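You operate a simulated robot arm through the tools that you are given. There is no shell and no other tool.

Carry out the task below with a simulated robot arm. There is one attempt and no reset: what you move stays moved.

TASK
Stop the run, turn speed and air down to 0 and put the panel lamp out.

Only the result counts: the job must be done as asked and must still hold three seconds after the hand-in. Knocking over, shifting, dropping, spilling or breaking anything else fails it.

THE ROBOT
A 7-joint arm with a three-finger gripper, fixed in place. Base frame: the origin is at the foot of the arm, x ahead of it, y to its left, z up. Readings come in cm, rad, newtons and seconds.
With the tool pointing down near the work surface it reaches from about 10 to 88 cm from the base axis. Its first joint turns from -2.897 to 2.897 rad. Payload 2.94 kg.
The tool frame sits at the grasp point between the pads (the TCP): z along the fingers, y along the line on which they close. The tips reach 3 cm beyond it. Largest opening 13.2 cm; the body of the gripper starts 10.7 cm behind the TCP.
Orientation is that of the tool frame in the base frame, as a unit quaternion [x, y, z, w]. With the fingers straight down and closing along the base's y, the tool's x points along the base's -x, its y along +y and its z along -z.

THE INTERFACE
- The arm moves only by the tool apply_moves. Its argument "steps" is a list of rows, each a list of 3 entries, a list of its own where there are three numbers: the finger opening in cm, from 0 to 13.2, then the shift along the base's x, y, z in units of 300 mm (1.0 is 300 mm), then the turn, a rotation vector about the base's x, y, z in units of 120 degrees (1.0 is 120 degrees). In form: [[grip, [dx, dy, dz], [rx, ry, rz]], ...]. A call has 1 to 20 rows; each row is the pose to reach, as a shift and turn from the pose commanded when the call began. A call with a number of a shift or a turn outside -1 to 1 is refused whole. Each row takes 0.2 s and may step no farther than 5 cm and 0.15 rad from the row before; otherwise, or with a gripper value out of range, the whole call is refused. A pose out of reach is approached as far as the arm can. The call stops where the force on the tool passes 40 N (or 10 N more than at its start, if that is more) or the arm is blocked; 0.2 s more then pass. The fingers move at their own pace and stop on an object; they squeeze with about 29 N. The grip force told is the motor's: it shows also when the fingers shut on nothing. Time passes only in rows, and 0.2 s behind the last, so rows that repeat a pose let the fingers close. It gives the time, the measured TCP pose, the force on the tool (base axes), the opening and the grip force at its end, in the units of the frame above (readings bear some noise), with the torque about the TCP (base axes, N m) and any sound that the robot's microphone picked up.
- Cameras (640 x 400 px; columns grow to the right, rows downward): "scene" is fixed at [4.81, -64.87, 157.21]; the picture's right is [0.91, -0.41, 0.00], its down [-0.14, -0.32, -0.94] and it looks along [0.38, 0.86, -0.35] (base axes); focal length 325 px, centre (320, 200). "wrist" rides on the gripper at [7.2, 0.3, -14.4] in the tool frame; the picture's right is [-0.04, 1.00, 0.00], its down [-0.88, -0.04, -0.48] and it looks along [-0.48, -0.02, 0.88] (tool axes); focal length 256 px, centre (320, 200). There is no depth. A picture from a camera that has moved, and an enlarged one, comes with that camera's place and axes in the base frame and with its lens.
- capture(camera): a new picture of that camera. It takes no simulated time.
- slide_trunk(by): slides the trunk up (or, below 0, down) by that many cm; the arm rides with it, the base frame stays. It gives what a move gives, with no picture.
- close_up(camera, box): a new picture of the part [left, top, right, bottom] of that camera's present view, enlarged. It takes no simulated time.
- hand_in(): hands the job in; it is judged then, once.

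Nothing tells you positions but the pictures and the camera data. Unless the task says otherwise, let go and move clear before handing in.

The tools are called after ">>>" as name(argument=value, ...) on one line, values as JSON. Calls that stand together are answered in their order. apply_moves: Moves the arm, as the interface text tells. Its arguments: {"type":"object","properties":{"steps":{"type":"array","items":{"type":"array"}}},"required":["steps"]} The other tools are called the same way: slide_trunk (by) slides the trunk up or down; capture (camera) takes a picture; close_up (camera, box) takes an enlarged picture of a part of a camera's view; hand_in () hands the job in.

At the start:

```text
time: 0.0
eef_pos: [45.46, 24.09, 151.12]
orientation: [0.001, 1.0, 0.0, 0.0]
force: [-0.3, 0.8, -0.5]
wrist_torque: [0.03, 0.01, -0.01]
width: 13.19
grasp_force: 0.1
trunk travel left (down, up): [-47.5, 6.5]
```

scene: 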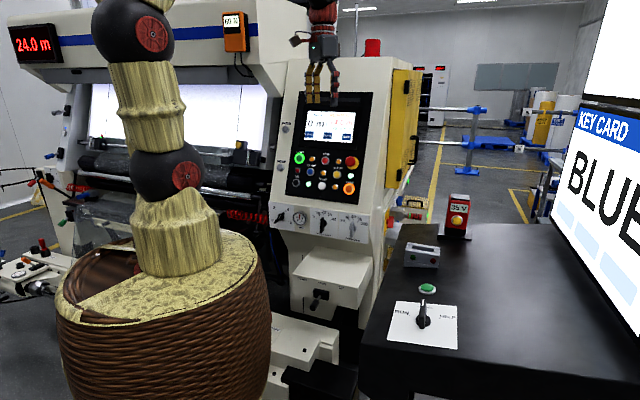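
wrist: 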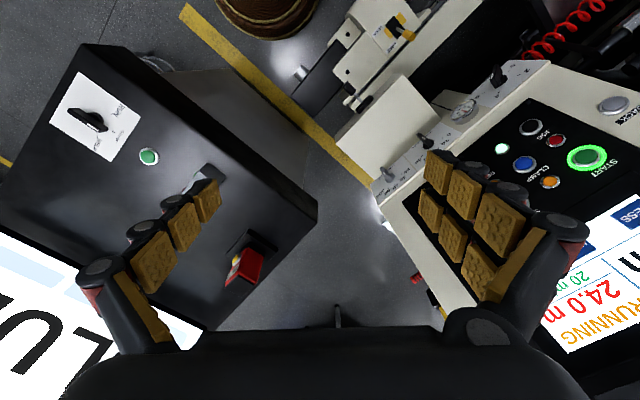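

I see a machine with a control panel (screen, buttons, knobs), a side table with a switch and a key card display. I'll look closely before moving.

>>> close_up(camera="scene", box=[260, 80, 400, 170])

>>> close_up(camera="scene", box=[260, 140, 380, 215])

>>> close_up(camera="scene", box=[260, 190, 380, 265])

>>> close_up(camera="scene", box=[380, 180, 500, 355])

>>> close_up(camera="scene", box=[480, 0, 640, 340])

>>> close_up(camera="scene", box=[0, 0, 280, 175])

>>> close_up(camera="wrist", box=[380, 60, 640, 222])

>>> close_up(camera="wrist", box=[480, 60, 640, 360])

```text
4.44 times, centred on (330, 125) of scene
camera zoom: at [4.81, -64.87, 157.21], right [0.91, -0.41, 0.0], down [-0.14, -0.32, -0.94], along [0.38, 0.86, -0.35], focal length 1444 px, centre (276, 533)
```

zoom: 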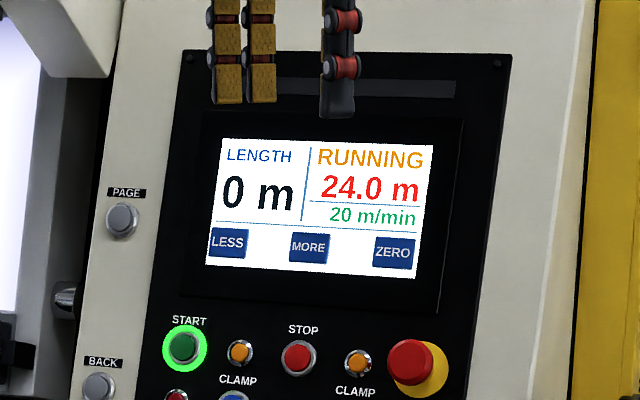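

```text
5.33 times, centred on (320, 178) of scene
camera zoom: at [4.81, -64.87, 157.21], right [0.91, -0.41, 0.0], down [-0.14, -0.32, -0.94], along [0.38, 0.86, -0.35], focal length 1733 px, centre (320, 320)
```

zoom: 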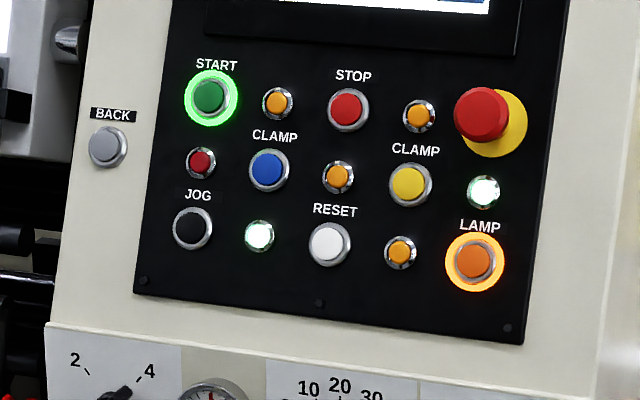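

```text
5.33 times, centred on (320, 228) of scene
camera zoom: at [4.81, -64.87, 157.21], right [0.91, -0.41, 0.0], down [-0.14, -0.32, -0.94], along [0.38, 0.86, -0.35], focal length 1733 px, centre (320, 53)
```

zoom: 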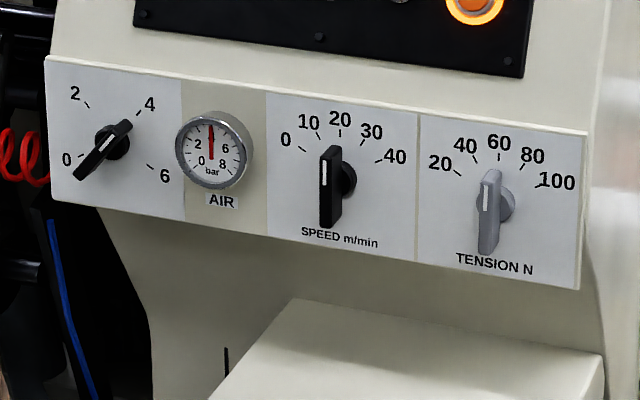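

```text
2.29 times, centred on (440, 268) of scene
camera zoom: at [4.81, -64.87, 157.21], right [0.91, -0.41, 0.0], down [-0.14, -0.32, -0.94], along [0.38, 0.86, -0.35], focal length 743 px, centre (46, 46)
```

zoom: 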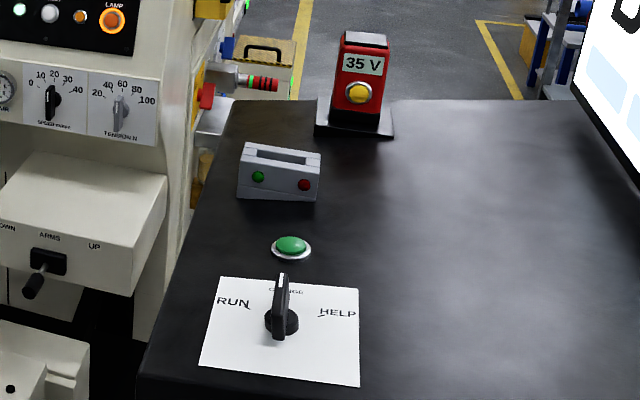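

```text
1.18 times, centred on (560, 170) of scene
camera zoom: at [4.81, -64.87, 157.21], right [0.91, -0.41, 0.0], down [-0.14, -0.32, -0.94], along [0.38, 0.86, -0.35], focal length 382 px, centre (38, 235)
```

zoom: 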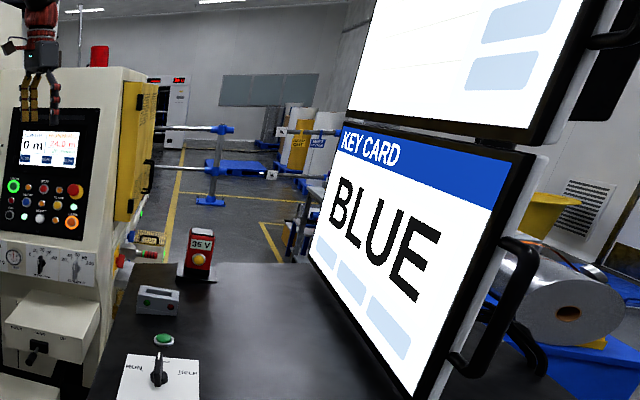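

```text
2.29 times, centred on (140, 88) of scene
camera zoom: at [4.81, -64.87, 157.21], right [0.91, -0.41, 0.0], down [-0.14, -0.32, -0.94], along [0.38, 0.86, -0.35], focal length 743 px, centre (731, 457)
```

zoom: 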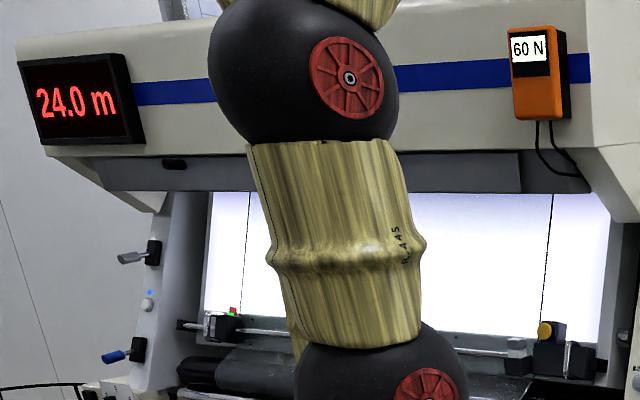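

```text
2.46 times, centred on (510, 141) of wrist
camera zoom: at [38.25, 24.51, 165.49], right [0.04, 1.0, 0.0], down [0.88, -0.04, 0.48], along [0.48, -0.02, -0.88], focal length 630 px, centre (-148, 345)
```

zoom: 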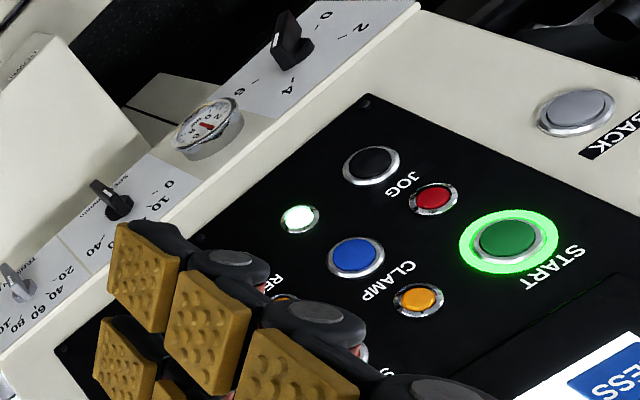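

```text
1.33 times, centred on (560, 210) of wrist
camera zoom: at [38.25, 24.51, 165.49], right [0.04, 1.0, 0.0], down [0.88, -0.04, 0.48], along [0.48, -0.02, -0.88], focal length 341 px, centre (0, 187)
```

zoom: 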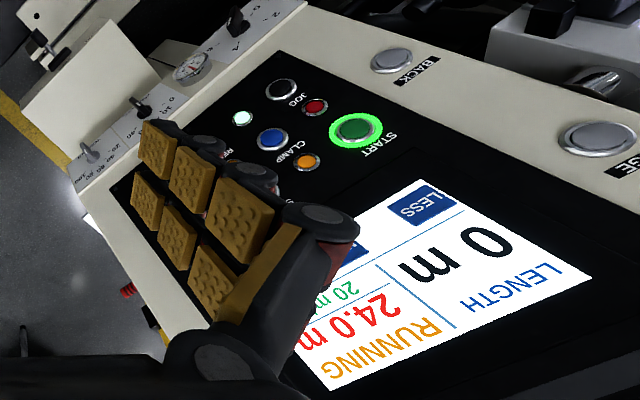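

The panel faces roughly (-x,-y) and tilts back; I place START near (54,69,124), STOP near (63,60,124), LAMP near (69,48,114), AIR near (44,66,99) and SPEED near (58,51,99). I'll zoom tighter on the knobs to read their settings.

>>> close_up(camera="scene", box=[266, 198, 312, 228])

>>> close_up(camera="scene", box=[306, 205, 352, 240])

>>> close_up(camera="wrist", box=[450, 55, 560, 125])

>>> close_up(camera="wrist", box=[370, 110, 470, 200])

>>> close_up(camera="scene", box=[0, 100, 320, 400])

```text
13.33 times, centred on (289, 213) of scene
camera zoom: at [4.81, -64.87, 157.21], right [0.91, -0.41, 0.0], down [-0.14, -0.32, -0.94], along [0.38, 0.86, -0.35], focal length 4333 px, centre (733, 27)
```

zoom: 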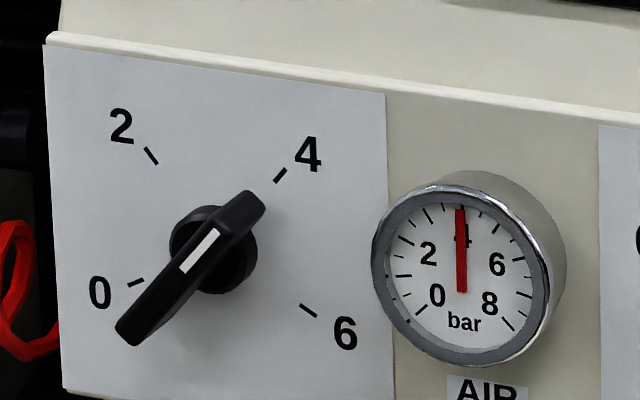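

```text
11.43 times, centred on (329, 222) of scene
camera zoom: at [4.81, -64.87, 157.21], right [0.91, -0.41, 0.0], down [-0.14, -0.32, -0.94], along [0.38, 0.86, -0.35], focal length 3714 px, centre (217, -57)
```

zoom: 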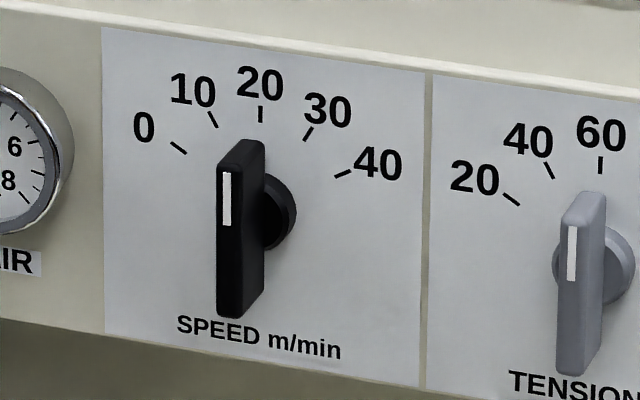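

```text
5.71 times, centred on (505, 90) of wrist
camera zoom: at [38.25, 24.51, 165.49], right [0.04, 1.0, 0.0], down [0.88, -0.04, 0.48], along [0.48, -0.02, -0.88], focal length 1463 px, centre (-737, 829)
```

zoom: 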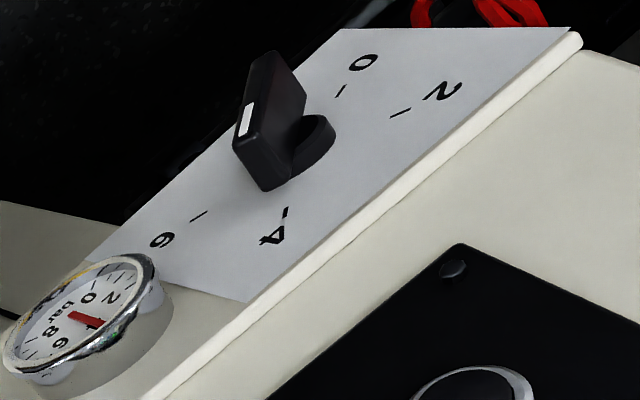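

```text
4.44 times, centred on (420, 155) of wrist
camera zoom: at [38.25, 24.51, 165.49], right [0.04, 1.0, 0.0], down [0.88, -0.04, 0.48], along [0.48, -0.02, -0.88], focal length 1138 px, centre (-124, 400)
```

zoom: 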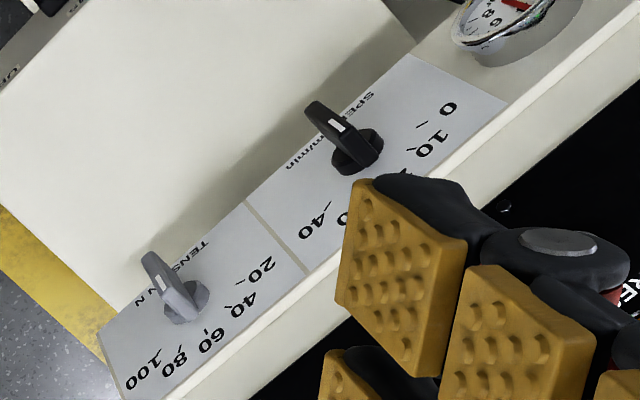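

```text
1.33 times, centred on (160, 250) of scene
camera zoom: at [4.81, -64.87, 157.21], right [0.91, -0.41, 0.0], down [-0.14, -0.32, -0.94], along [0.38, 0.86, -0.35], focal length 433 px, centre (533, 133)
```

zoom: 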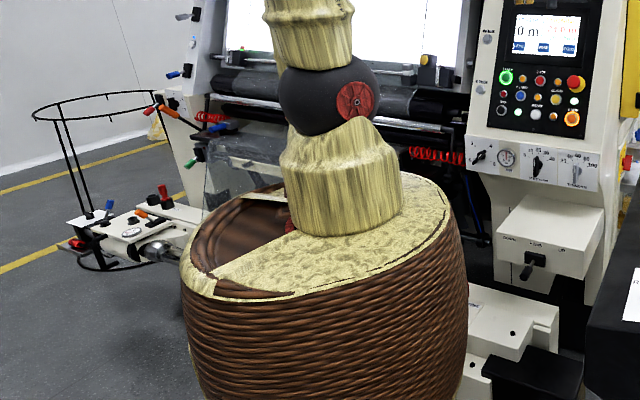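

AIR reads 4 bar (pointer up-right at 4) and SPEED points at 20, so both must turn counter-clockwise to 0. I'll swing the tool round to face the panel from about 25 cm off and re-measure everything with the wrist camera.

>>> apply_moves(steps=[[13, [-0.0125, 0.05, -0.075], [0.0188, -0.046, 0.0268]], [13, [-0.025, 0.1, -0.15], [0.0376, -0.0921, 0.0537]], [13, [-0.0375, 0.15, -0.225], [0.0564, -0.1381, 0.0805]], [13, [-0.05, 0.2, -0.3], [0.0751, -0.1841, 0.1073]], [13, [-0.0625, 0.25, -0.375], [0.0939, -0.2302, 0.1341]], [13, [-0.075, 0.3, -0.45], [0.1127, -0.2762, 0.161]], [13, [-0.0875, 0.35, -0.525], [0.1315, -0.3222, 0.1878]], [13, [-0.1, 0.4, -0.6], [0.1503, -0.3683, 0.2146]], [13, [-0.1125, 0.45, -0.675], [0.1691, -0.4143, 0.2414]], [13, [-0.125, 0.5, -0.75], [0.1878, -0.4603, 0.2683]], [13, [-0.1375, 0.55, -0.825], [0.2066, -0.5064, 0.2951]], [13, [-0.15, 0.6, -0.9], [0.2254, -0.5524, 0.3219]]])

>>> capture(camera="wrist")

>>> capture(camera="scene")

```text
time: 2.6
eef_pos: [39.21, 43.56, 123.95]
orientation: [-0.303, 0.761, 0.214, 0.533]
force: [0.3, 2.0, 1.5]
wrist_torque: [-0.19, 0.08, -0.14]
width: 13.02
grasp_force: 0.0
out of reach, approached as far as the arm can: row 9, 10, 12
trunk travel left (down, up): [-47.5, 6.5]
```

```text
taken
camera wrist: at [27.42, 32.96, 122.15], right [-0.68, 0.74, 0.04], down [-0.08, -0.13, 0.99], along [0.73, 0.67, 0.15], focal length 256 px, centre (320, 200)
```

wrist: 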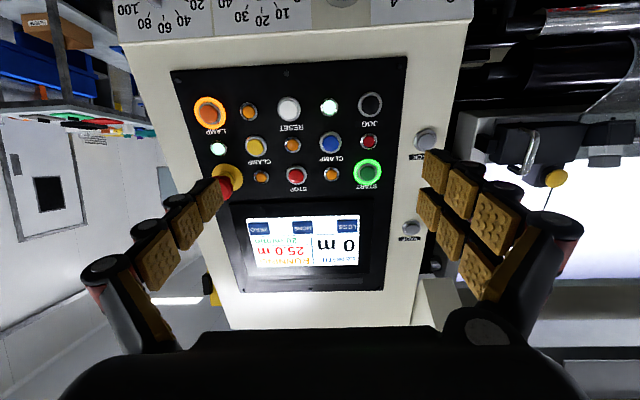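

```text
taken
```

scene: 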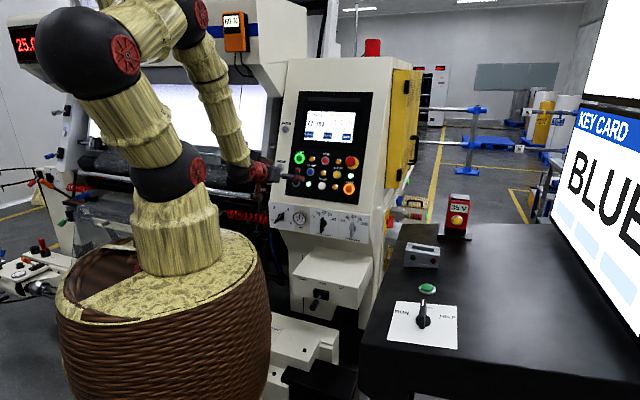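

The wrist view agrees with the scene: START (54.2,68.7,124.3), STOP (63.0,60.2,124.4), LAMP (68.5,48.5,114.2), with the panel's inward normal about (0.66,0.65,-0.375). The arm is near a pitch limit here, so I'll lower the trunk, which also brings the knob plate into view.

>>> slide_trunk(by=-18)

>>> capture(camera="wrist")

>>> capture(camera="scene")

```text
time: 4.6
eef_pos: [39.25, 43.28, 106.0]
orientation: [-0.304, 0.76, 0.214, 0.532]
force: [0.5, 1.1, 0.8]
wrist_torque: [0.0, 0.04, -0.03]
width: 13.01
grasp_force: 0.0
trunk travel left (down, up): [-29.5, 24.5]
```

```text
taken
camera wrist: at [27.38, 32.66, 104.24], right [-0.68, 0.73, 0.04], down [-0.08, -0.13, 0.99], along [0.73, 0.67, 0.15], focal length 256 px, centre (320, 200)
```

wrist: 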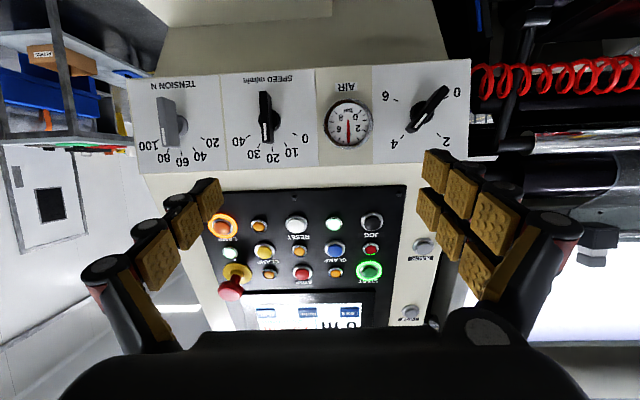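

```text
taken
```

scene: 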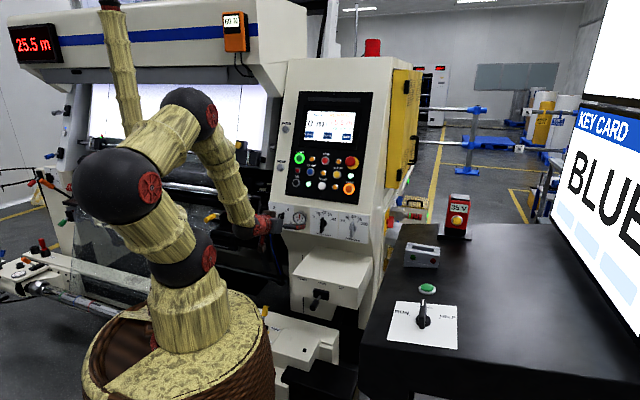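

The knob plate is now in view; I'll zoom in on the knobs and buttons to measure them.

>>> close_up(camera="wrist", box=[210, 60, 480, 180])

>>> close_up(camera="wrist", box=[190, 180, 450, 320])

```text
2.37 times, centred on (345, 120) of wrist
camera zoom: at [27.38, 32.66, 104.24], right [-0.68, 0.73, 0.04], down [-0.08, -0.13, 0.99], along [0.73, 0.67, 0.15], focal length 607 px, centre (261, 390)
```

zoom: 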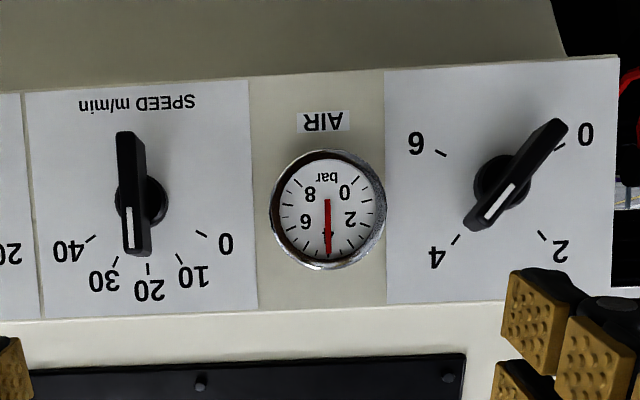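

```text
2.46 times, centred on (320, 250) of wrist
camera zoom: at [27.38, 32.66, 104.24], right [-0.68, 0.73, 0.04], down [-0.08, -0.13, 0.99], along [0.73, 0.67, 0.15], focal length 630 px, centre (320, 77)
```

zoom: 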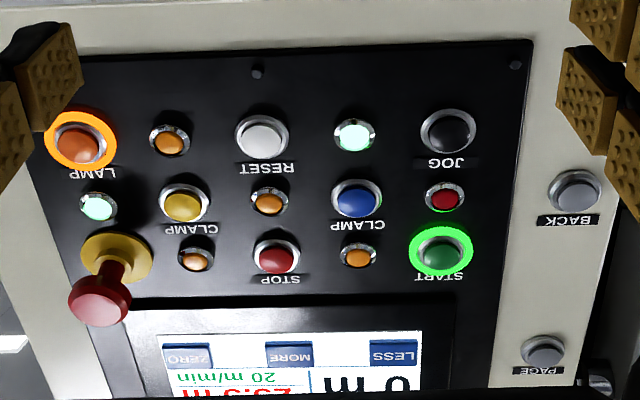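

Dial ticks give AIR positions at ±40°/±120° and SPEED 0 at 60° left of the top. First I'll close the fingers and move to 15 cm in front of STOP.

>>> apply_moves(steps=[[8, [0.04, 0.028, 0.08], [0, 0, 0]], [4, [0.08, 0.055, 0.16], [0, 0, 0]], [0, [0.12, 0.083, 0.24], [0, 0, 0]], [0, [0.16, 0.11, 0.32], [0, 0, 0]], [0, [0.2, 0.138, 0.4], [0, 0, 0]], [0, [0.24, 0.166, 0.48], [0, 0, 0]], [0, [0.28, 0.194, 0.56], [0, 0, 0]], [0, [0.32, 0.22, 0.64], [0, 0, 0]], [0, [0.36, 0.249, 0.72], [0, 0, 0]], [0, [0.405, 0.277, 0.797], [0, 0, 0]], [0, [0.405, 0.277, 0.797], [0, 0, 0]]])

>>> capture(camera="wrist")

>>> capture(camera="scene")

```text
time: 7.0
eef_pos: [51.37, 51.66, 129.87]
orientation: [-0.303, 0.761, 0.213, 0.533]
force: [-1.0, 0.5, 0.3]
wrist_torque: [0.0, -0.02, 0.02]
width: 0.0
grasp_force: 28.4
trunk travel left (down, up): [-29.5, 24.5]
```

```text
taken
camera wrist: at [39.57, 40.99, 128.1], right [-0.68, 0.73, 0.04], down [-0.08, -0.13, 0.99], along [0.73, 0.67, 0.15], focal length 256 px, centre (320, 200)
```

wrist: 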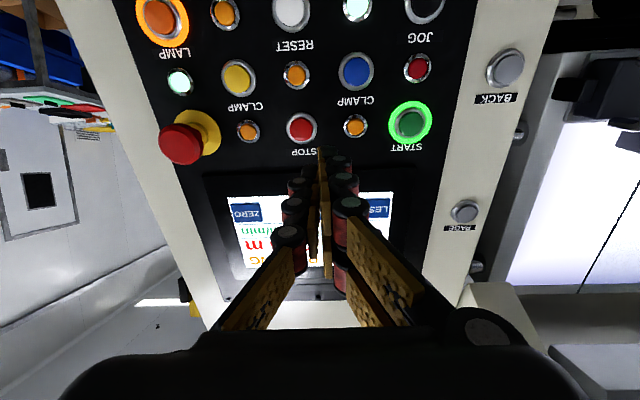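

```text
taken
```

scene: 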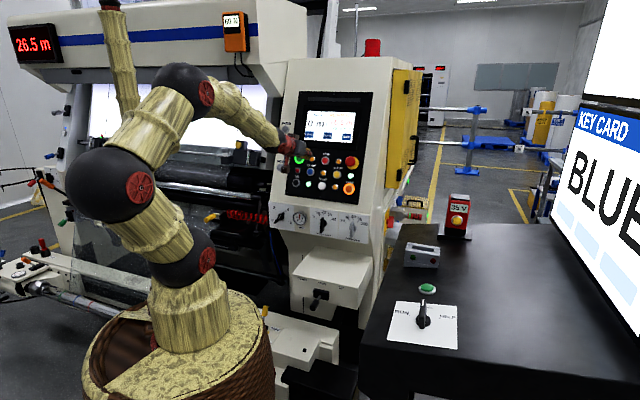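

STOP re-measures at (63.0,60.0,124.3), and the tool axis is nearly normal to the panel. I'll approach to about 2 cm from it, then press in small steps.

>>> apply_moves(steps=[[0, [0.09, 0.055, -0.042], [0, 0, 0]], [0, [0.18, 0.112, -0.085], [0, 0, 0]], [0, [0.274, 0.17, -0.129], [0, 0, 0]], [0, [0.274, 0.17, -0.129], [0, 0, 0]]])

>>> capture(camera="wrist")

>>> close_up(camera="scene", box=[260, 90, 400, 200])

```text
time: 8.0
eef_pos: [59.46, 56.75, 125.91]
orientation: [-0.304, 0.761, 0.214, 0.532]
force: [-0.2, 0.1, 0.2]
wrist_torque: [-0.04, 0.01, -0.01]
width: 0.01
grasp_force: 28.7
trunk travel left (down, up): [-29.5, 24.5]
```

```text
taken
camera wrist: at [47.75, 46.09, 124.15], right [-0.68, 0.73, 0.04], down [-0.08, -0.13, 0.99], along [0.73, 0.67, 0.15], focal length 256 px, centre (320, 200)
```

wrist: 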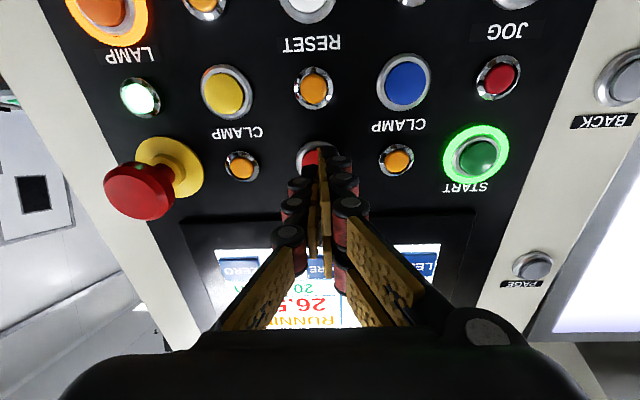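

```text
3.64 times, centred on (330, 145) of scene
camera zoom: at [4.81, -64.87, 157.21], right [0.91, -0.41, 0.0], down [-0.14, -0.32, -0.94], along [0.38, 0.86, -0.35], focal length 1182 px, centre (284, 400)
```

zoom: 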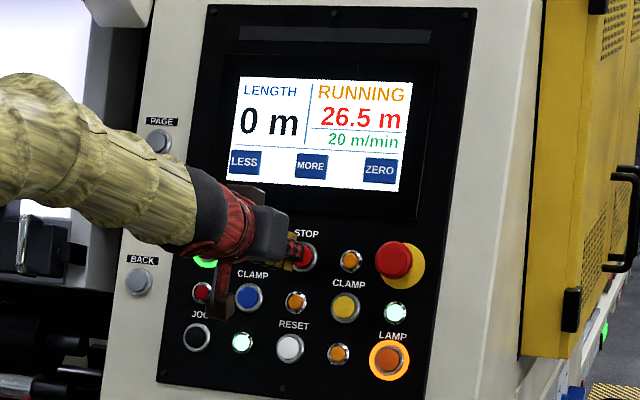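

The tip is lined up on STOP. I'll press in along the tool axis in 0.5 cm steps; the force limit guards the press.

>>> apply_moves(steps=[[0, [0.0114, 0.0108, -0.0057], [0, 0, 0]], [0, [0.0227, 0.0216, -0.0114], [0, 0, 0]], [0, [0.0341, 0.0324, -0.0171], [0, 0, 0]], [0, [0.0454, 0.0432, -0.0228], [0, 0, 0]], [0, [0.051, 0.0486, -0.0256], [0, 0, 0]], [0, [0.0568, 0.054, -0.0285], [0, 0, 0]], [0, [0.0625, 0.0594, -0.0313], [0, 0, 0]]])

>>> close_up(camera="scene", box=[260, 90, 400, 200])

```text
time: 9.6
eef_pos: [61.23, 58.38, 125.12]
orientation: [-0.303, 0.761, 0.213, 0.533]
force: [-15.1, -13.3, 3.4]
wrist_torque: [-0.16, 0.26, 0.04]
width: 0.59
grasp_force: 28.6
trunk travel left (down, up): [-29.5, 24.5]
heard: click
```

```text
3.64 times, centred on (330, 145) of scene
camera zoom: at [4.81, -64.87, 157.21], right [0.91, -0.41, 0.0], down [-0.14, -0.32, -0.94], along [0.38, 0.86, -0.35], focal length 1182 px, centre (284, 400)
```

zoom: 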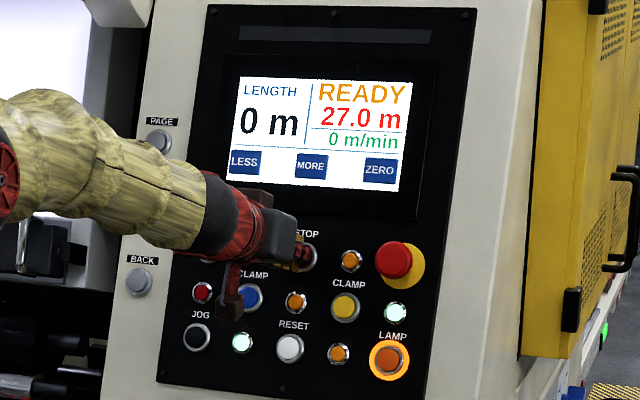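

The click was heard and the screen shows READY at 0 m/min, so the run is stopped. I'll retract and move across to stand in front of LAMP.

>>> apply_moves(steps=[[0, [-0.057, -0.054, 0.028], [0, 0, 0]], [0, [-0.14, -0.134, 0.07], [0, 0, 0]], [0, [-0.227, -0.217, 0.113], [0, 0, 0]], [0, [-0.183, -0.315, 0.03], [0, 0, 0]], [0, [-0.139, -0.413, -0.053], [0, 0, 0]], [0, [-0.095, -0.511, -0.136], [0, 0, 0]], [0, [-0.051, -0.609, -0.217], [0, 0, 0]], [0, [-0.051, -0.609, -0.217], [0, 0, 0]]])

>>> capture(camera="wrist")

>>> capture(camera="scene")

```text
time: 11.4
eef_pos: [55.63, 44.18, 117.44]
orientation: [-0.275, 0.81, 0.167, 0.491]
force: [-0.4, 0.6, -0.1]
wrist_torque: [0.02, -0.04, -0.06]
width: 0.01
grasp_force: 28.3
out of reach, approached as far as the arm can: row 4, 5, 6, 7, 8
trunk travel left (down, up): [-29.5, 24.5]
```

```text
taken
camera wrist: at [42.66, 34.73, 117.63], right [-0.59, 0.81, 0.04], down [0.01, -0.04, 1.0], along [0.81, 0.59, 0.02], focal length 256 px, centre (320, 200)
```

wrist: 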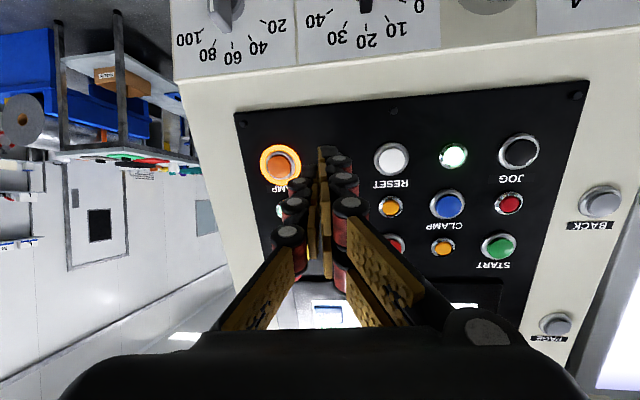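

```text
taken
```

scene: 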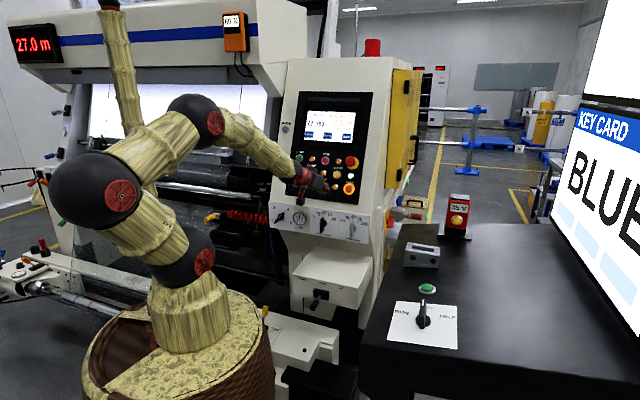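

The arm hit its pitch limit on the way, so it only approximates the pose in front of LAMP. I'll raise the tool 14 cm and drop the trunk by the same amount to get a better posture.

>>> apply_moves(steps=[[0, [0, 0, 0.12], [0, 0, 0]], [0, [0, 0, 0.24], [0, 0, 0]], [0, [0, 0, 0.36], [0, 0, 0]], [0, [0, 0, 0.467], [0, 0, 0]], [0, [0, 0, 0.467], [0, 0, 0]]])

>>> slide_trunk(by=-14)

>>> capture(camera="wrist")

```text
time: 12.6
eef_pos: [55.52, 44.2, 131.42]
orientation: [-0.275, 0.81, 0.167, 0.491]
force: [-0.3, -0.5, -0.3]
wrist_torque: [0.01, 0.0, -0.02]
width: 0.03
grasp_force: 28.6
trunk travel left (down, up): [-29.5, 24.5]
```

```text
time: 14.3
eef_pos: [55.51, 44.09, 117.37]
orientation: [-0.275, 0.81, 0.167, 0.491]
force: [0.4, 0.7, 0.0]
wrist_torque: [0.01, -0.03, 0.01]
width: 0.01
grasp_force: 28.8
trunk travel left (down, up): [-15.5, 38.5]
```

```text
taken
camera wrist: at [42.55, 34.7, 117.66], right [-0.59, 0.81, 0.04], down [0.01, -0.04, 1.0], along [0.81, 0.59, 0.02], focal length 256 px, centre (320, 200)
```

wrist: 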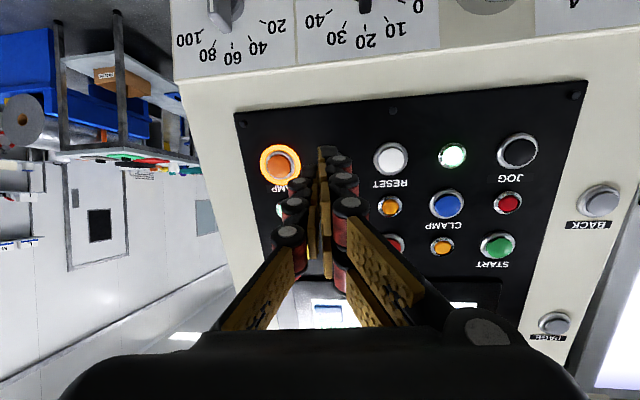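

Posture is better now. I'll turn the tool square to the panel and move to about 3 cm in front of LAMP at (68.5,48.5,114.0).

>>> apply_moves(steps=[[0, [0.0, 0.0, 0.0], [0.0155, -0.0175, 0.0305]], [0, [0.06, 0.003, -0.007], [0.031, -0.035, 0.061]], [0, [0.15, 0.008, -0.018], [0.031, -0.035, 0.061]], [0, [0.23, 0.012, -0.028], [0.031, -0.035, 0.061]], [0, [0.303, 0.017, -0.037], [0.031, -0.035, 0.061]], [0, [0.303, 0.017, -0.037], [0.031, -0.035, 0.061]]])

>>> capture(camera="wrist")

>>> close_up(camera="scene", box=[260, 90, 400, 200])

```text
time: 15.7
eef_pos: [64.57, 44.62, 116.16]
orientation: [-0.315, 0.766, 0.213, 0.518]
force: [0.1, 0.7, -1.3]
wrist_torque: [0.04, 0.0, -0.01]
width: 0.0
grasp_force: 28.5
trunk travel left (down, up): [-15.5, 38.5]
```

```text
taken
camera wrist: at [53.05, 33.71, 114.92], right [-0.69, 0.72, 0.04], down [-0.05, -0.11, 0.99], along [0.72, 0.68, 0.11], focal length 256 px, centre (320, 200)
```

wrist: 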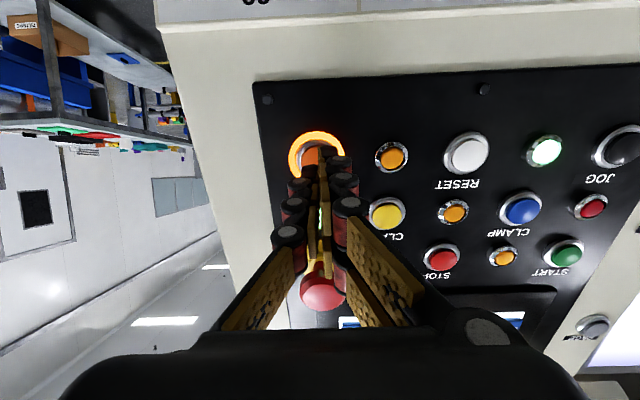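

```text
3.64 times, centred on (330, 145) of scene
camera zoom: at [4.81, -64.87, 157.21], right [0.91, -0.41, 0.0], down [-0.14, -0.32, -0.94], along [0.38, 0.86, -0.35], focal length 1182 px, centre (284, 400)
```

zoom: 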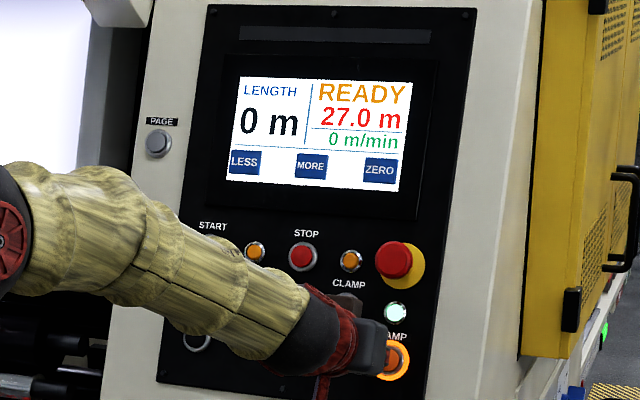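

The closed fingertips are centred on the LAMP button. Pressing in along the normal now.

>>> apply_moves(steps=[[0, [0.022, 0.0218, -0.0125], [0, 0, 0]], [0, [0.044, 0.0436, -0.025], [0, 0, 0]], [0, [0.055, 0.0545, -0.0312], [0, 0, 0]], [0, [0.066, 0.0654, -0.0375], [0, 0, 0]], [0, [0.0715, 0.071, -0.0406], [0, 0, 0]], [0, [0.077, 0.0763, -0.0437], [0, 0, 0]], [0, [0.0825, 0.0818, -0.0469], [0, 0, 0]]])

>>> close_up(camera="scene", box=[260, 90, 400, 200])

>>> capture(camera="wrist")

```text
time: 17.3
eef_pos: [66.84, 46.89, 114.89]
orientation: [-0.315, 0.766, 0.214, 0.518]
force: [-17.5, -16.4, 3.6]
wrist_torque: [-0.13, 0.14, 0.05]
width: 0.62
grasp_force: 28.3
trunk travel left (down, up): [-15.5, 38.5]
heard: click
```

```text
3.64 times, centred on (330, 145) of scene
camera zoom: at [4.81, -64.87, 157.21], right [0.91, -0.41, 0.0], down [-0.14, -0.32, -0.94], along [0.38, 0.86, -0.35], focal length 1182 px, centre (284, 400)
```

zoom: 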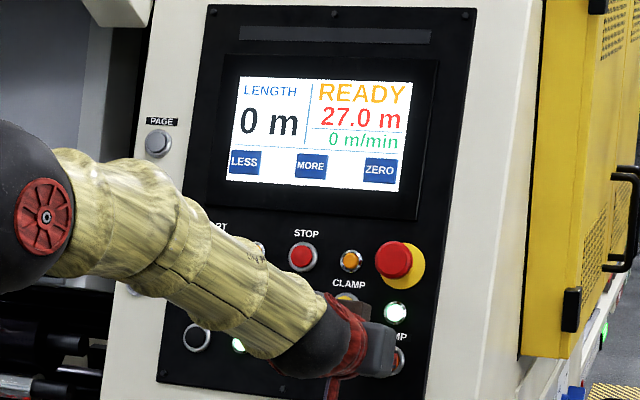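

```text
taken
camera wrist: at [55.27, 35.94, 113.63], right [-0.69, 0.72, 0.04], down [-0.05, -0.11, 0.99], along [0.72, 0.68, 0.11], focal length 256 px, centre (320, 200)
```

wrist: 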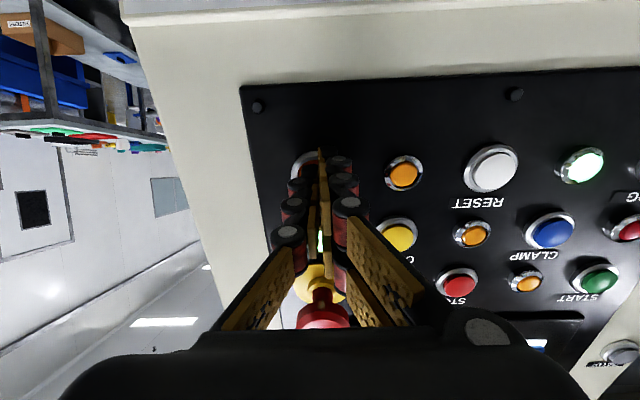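

LAMP clicked and its ring and the machine's backlight are out. The knob plate works out vertical (plane x+y≈111.7, facing 45°), with SPEED at (59.0,52.75,98.45) and AIR at (44.3,67.3,98.45). I'll back off, rise, and lower the trunk for the knobs.

>>> apply_moves(steps=[[0, [-0.055, -0.0545, 0.031], [0, 0, 0]], [0, [-0.11, -0.109, 0.0625], [0, 0, 0]], [0, [-0.175, -0.174, 0.1], [0, 0, 0]], [0, [-0.175, -0.174, 0.22], [0, 0, 0]], [0, [-0.175, -0.174, 0.34], [0, 0, 0]], [0, [-0.175, -0.174, 0.46], [0, 0, 0]], [0, [-0.175, -0.174, 0.58], [0, 0, 0]], [0, [-0.175, -0.174, 0.58], [0, 0, 0]]])

>>> slide_trunk(by=-15)

>>> capture(camera="scene")

```text
time: 19.1
eef_pos: [61.75, 41.85, 132.22]
orientation: [-0.315, 0.766, 0.214, 0.518]
force: [-0.1, -0.3, 0.4]
wrist_torque: [0.01, -0.02, 0.02]
width: 0.01
grasp_force: 28.3
trunk travel left (down, up): [-15.5, 38.5]
```

```text
time: 20.8
eef_pos: [61.79, 41.88, 117.16]
orientation: [-0.315, 0.766, 0.214, 0.518]
force: [1.1, -0.6, 0.4]
wrist_torque: [-0.02, -0.01, 0.01]
width: 0.0
grasp_force: 28.5
trunk travel left (down, up): [-0.5, 53.5]
```

```text
taken
```

scene: 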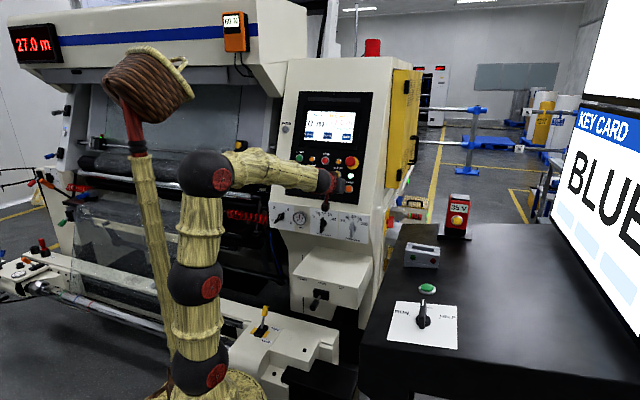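

The READY state holds and the arm is extended nicely. I'll level the tool, open the fingers to 4 cm and move to a stand-off in front of SPEED.

>>> apply_moves(steps=[[0, [-0.045, 0.0116, -0.078], [0.0161, -0.0163, 0]], [0, [-0.09, 0.0232, -0.156], [0.0322, -0.0325, 0]], [0, [-0.135, 0.0348, -0.234], [0.0484, -0.0488, 0]], [0, [-0.18, 0.0464, -0.312], [0.0645, -0.065, 0]], [2, [-0.225, 0.058, -0.39], [0.0806, -0.0813, 0]], [4, [-0.27, 0.07, -0.468], [0.0968, -0.0975, 0]], [4, [-0.315, 0.081, -0.546], [0.1129, -0.1138, 0]], [4, [-0.363, 0.093, -0.625], [0.129, -0.13, 0]], [4, [-0.363, 0.093, -0.625], [0.129, -0.13, 0]]])

>>> capture(camera="wrist")

>>> capture(camera="scene")

```text
time: 22.8
eef_pos: [50.81, 44.71, 98.34]
orientation: [-0.269, 0.653, 0.27, 0.654]
force: [1.2, -0.4, 0.3]
wrist_torque: [0.0, -0.02, -0.02]
width: 3.99
grasp_force: 0.0
trunk travel left (down, up): [-0.5, 53.5]
```

```text
taken
camera wrist: at [40.49, 34.96, 91.28], right [-0.7, 0.71, 0.04], down [-0.31, -0.36, 0.88], along [0.64, 0.6, 0.48], focal length 256 px, centre (320, 200)
```

wrist: 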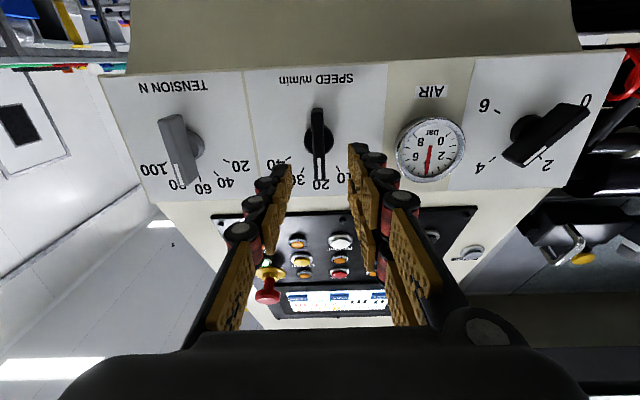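

```text
taken
```

scene: 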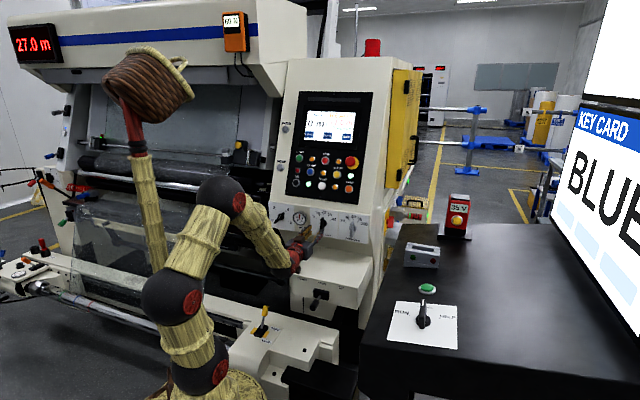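

The tool is level and in front of SPEED, which looks centred between the fingers. I'll zoom in to check alignment.

>>> close_up(camera="wrist", box=[240, 60, 400, 220])

>>> close_up(camera="scene", box=[250, 190, 390, 290])

>>> close_up(camera="wrist", box=[380, 60, 640, 200])

```text
2.50 times, centred on (320, 140) of wrist
camera zoom: at [40.49, 34.96, 91.28], right [-0.7, 0.71, 0.04], down [-0.31, -0.36, 0.88], along [0.64, 0.6, 0.48], focal length 640 px, centre (320, 350)
```

zoom: 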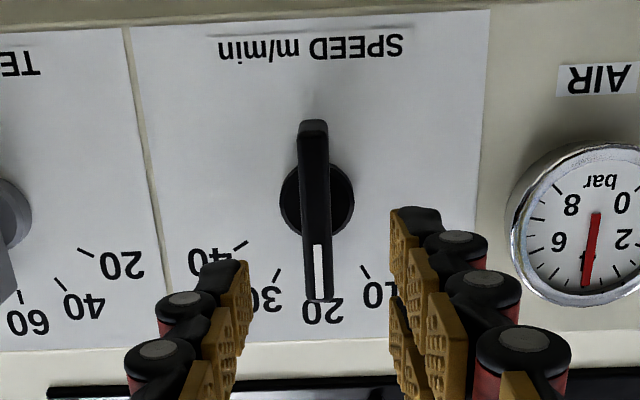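

```text
4.00 times, centred on (320, 240) of scene
camera zoom: at [4.81, -64.87, 157.21], right [0.91, -0.41, 0.0], down [-0.14, -0.32, -0.94], along [0.38, 0.86, -0.35], focal length 1300 px, centre (320, 40)
```

zoom: 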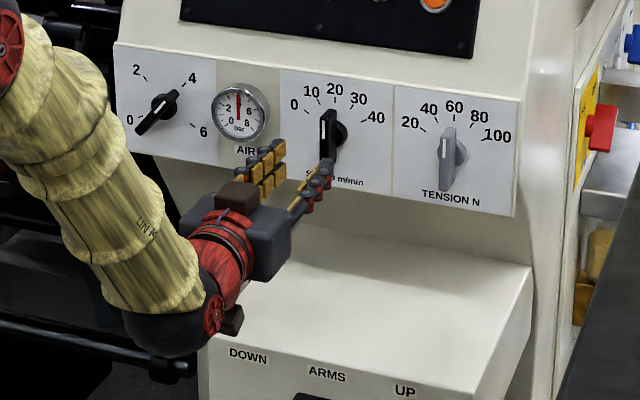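

```text
2.46 times, centred on (510, 130) of wrist
camera zoom: at [40.49, 34.96, 91.28], right [-0.7, 0.71, 0.04], down [-0.31, -0.36, 0.88], along [0.64, 0.6, 0.48], focal length 630 px, centre (-148, 372)
```

zoom: 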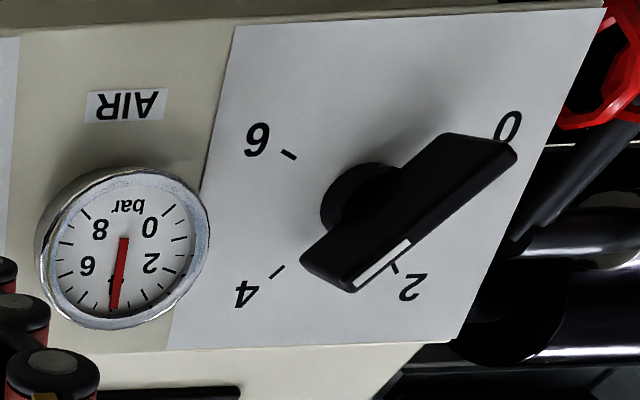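

SPEED's handle is centred (within 0.1 cm) between the fingers. I'll advance until the tips are about 1.3 cm from the plate, straddling the handle.

>>> apply_moves(steps=[[4, [0.042, 0.041, 0.001], [0, 0, 0]], [4, [0.084, 0.082, 0.002], [0, 0, 0]], [4, [0.126, 0.124, 0.003], [0, 0, 0]], [4, [0.168, 0.165, 0.003], [0, 0, 0]], [4, [0.168, 0.165, 0.003], [0, 0, 0]]])

>>> close_up(camera="wrist", box=[220, 60, 420, 220])

>>> close_up(camera="scene", box=[250, 190, 390, 290])

```text
time: 24.0
eef_pos: [55.98, 49.64, 98.59]
orientation: [-0.269, 0.654, 0.27, 0.654]
force: [-0.7, 0.2, -0.1]
wrist_torque: [-0.03, 0.0, 0.01]
width: 3.99
grasp_force: 0.1
trunk travel left (down, up): [-0.5, 53.5]
```

```text
2.50 times, centred on (320, 140) of wrist
camera zoom: at [45.66, 39.85, 91.36], right [-0.7, 0.71, 0.04], down [-0.31, -0.36, 0.88], along [0.64, 0.6, 0.48], focal length 640 px, centre (320, 350)
```

zoom: 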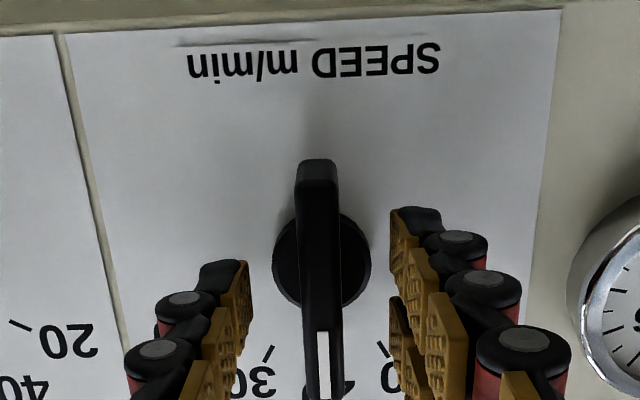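

```text
4.00 times, centred on (320, 240) of scene
camera zoom: at [4.81, -64.87, 157.21], right [0.91, -0.41, 0.0], down [-0.14, -0.32, -0.94], along [0.38, 0.86, -0.35], focal length 1300 px, centre (320, 40)
```

zoom: 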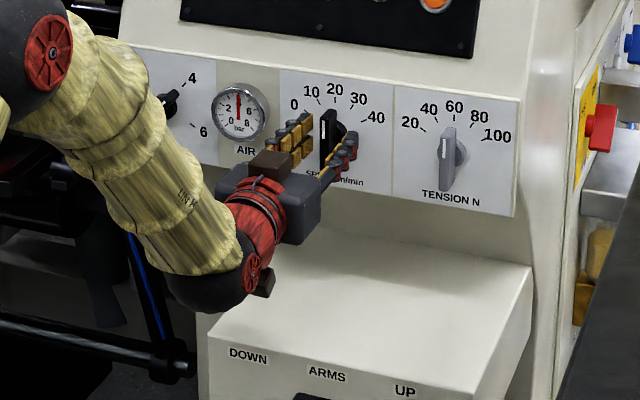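

The fingers straddle the SPEED handle. I'll close on it.

>>> apply_moves(steps=[[3, [0, 0, 0], [0, 0, 0]], [2, [0, 0, 0], [0, 0, 0]], [1, [0, 0, 0], [0, 0, 0]], [0, [0, 0, 0], [0, 0, 0]], [0, [0, 0, 0], [0, 0, 0]], [0, [0, 0, 0], [0, 0, 0]]])

>>> close_up(camera="wrist", box=[220, 60, 420, 220])

```text
time: 25.4
eef_pos: [55.97, 49.65, 98.55]
orientation: [-0.27, 0.653, 0.27, 0.653]
force: [-1.5, 3.8, -0.5]
wrist_torque: [0.05, 0.0, 0.12]
width: 1.08
grasp_force: 37.6
trunk travel left (down, up): [-0.5, 53.5]
```

```text
2.50 times, centred on (320, 140) of wrist
camera zoom: at [45.62, 39.88, 91.36], right [-0.7, 0.71, 0.04], down [-0.31, -0.36, 0.88], along [0.64, 0.6, 0.48], focal length 640 px, centre (320, 350)
```

zoom: 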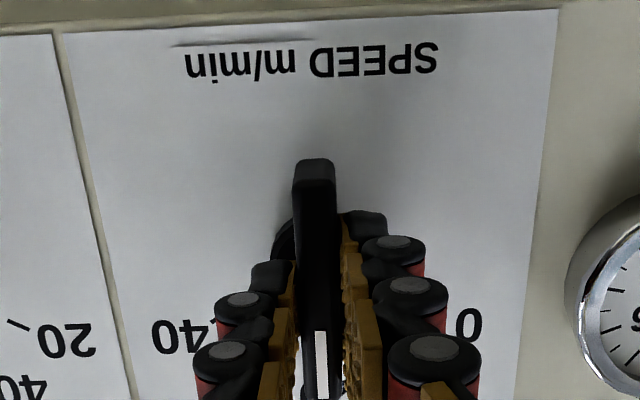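

The handle is gripped at 1.08 cm width. I'll turn counter-clockwise 30° first and check.

>>> apply_moves(steps=[[0, [0, 0, 0], [-0.0295, -0.0295, 0]], [0, [0, 0, 0], [-0.0589, -0.0589, 0]], [0, [0, 0, 0], [-0.0884, -0.0884, 0]], [0, [0, 0, 0], [-0.1179, -0.1179, 0]], [0, [0, 0, 0], [-0.1473, -0.1473, 0]], [0, [0, 0, 0], [-0.1768, -0.1768, 0]]])

>>> capture(camera="wrist")

>>> close_up(camera="scene", box=[250, 90, 390, 290])

```text
time: 26.8
eef_pos: [55.78, 49.82, 98.53]
orientation: [-0.431, 0.56, 0.092, 0.702]
force: [-7.2, 9.8, -1.7]
wrist_torque: [0.33, -0.27, 0.63]
width: 1.1
grasp_force: 37.8
trunk travel left (down, up): [-0.5, 53.5]
```

```text
taken
camera wrist: at [48.12, 37.38, 92.12], right [-0.63, 0.63, -0.46], down [-0.63, -0.05, 0.78], along [0.47, 0.78, 0.42], focal length 256 px, centre (320, 200)
```

wrist: 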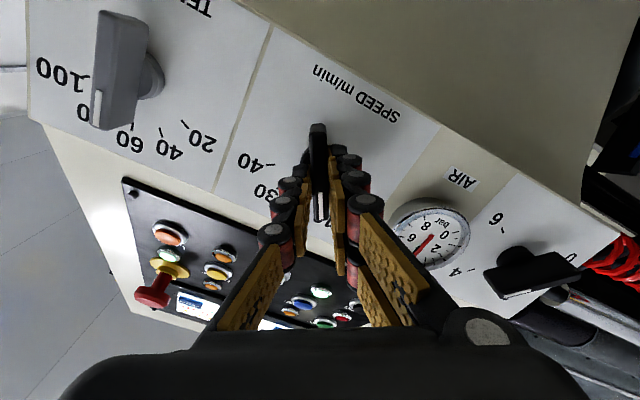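

```text
2.00 times, centred on (320, 190) of scene
camera zoom: at [4.81, -64.87, 157.21], right [0.91, -0.41, 0.0], down [-0.14, -0.32, -0.94], along [0.38, 0.86, -0.35], focal length 650 px, centre (320, 220)
```

zoom: 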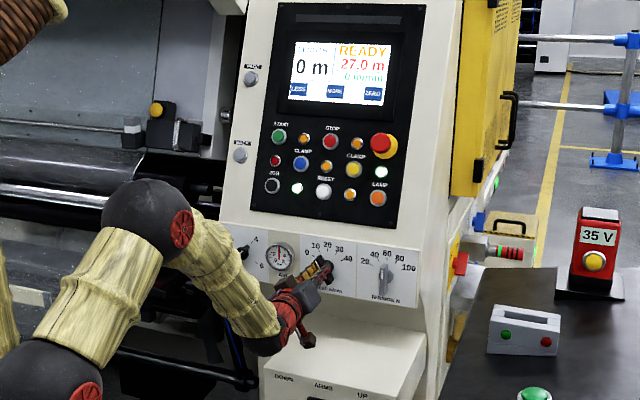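

The knob turned with the gripper toward 10 and the sideways load is light. I'll turn the remaining 30° with a small centring correction.

>>> apply_moves(steps=[[0, [0, 0, 0], [-0.0295, -0.0295, 0]], [0, [0, 0, 0], [-0.0589, -0.0589, 0]], [0, [0, 0, 0], [-0.0884, -0.0884, 0]], [0, [0, 0, 0], [-0.1179, -0.1179, 0]], [0, [0, 0, 0], [-0.1473, -0.1473, 0]], [0, [0, 0, 0], [-0.1768, -0.1768, 0]], [0, [0, 0, 0], [-0.1768, -0.1768, 0]]])

>>> capture(camera="wrist")

>>> close_up(camera="scene", box=[250, 190, 390, 290])

```text
time: 28.4
eef_pos: [55.83, 49.84, 98.46]
orientation: [-0.562, 0.429, -0.092, 0.701]
force: [-17.4, 19.2, -11.2]
wrist_torque: [-0.15, 0.38, 0.58]
width: 1.09
grasp_force: 38.2
trunk travel left (down, up): [-0.5, 53.5]
```

```text
taken
camera wrist: at [50.02, 35.48, 94.55], right [-0.38, 0.38, -0.84], down [-0.86, 0.19, 0.47], along [0.34, 0.91, 0.26], focal length 256 px, centre (320, 200)
```

wrist: 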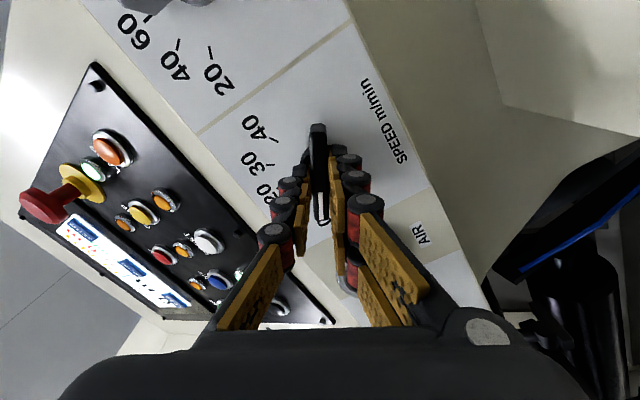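

```text
4.00 times, centred on (320, 240) of scene
camera zoom: at [4.81, -64.87, 157.21], right [0.91, -0.41, 0.0], down [-0.14, -0.32, -0.94], along [0.38, 0.86, -0.35], focal length 1300 px, centre (320, 40)
```

zoom: 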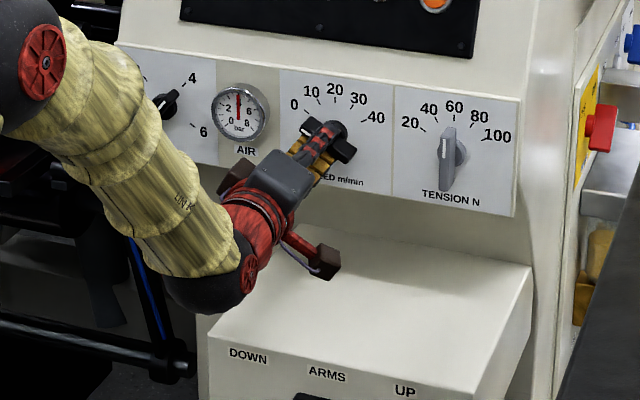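

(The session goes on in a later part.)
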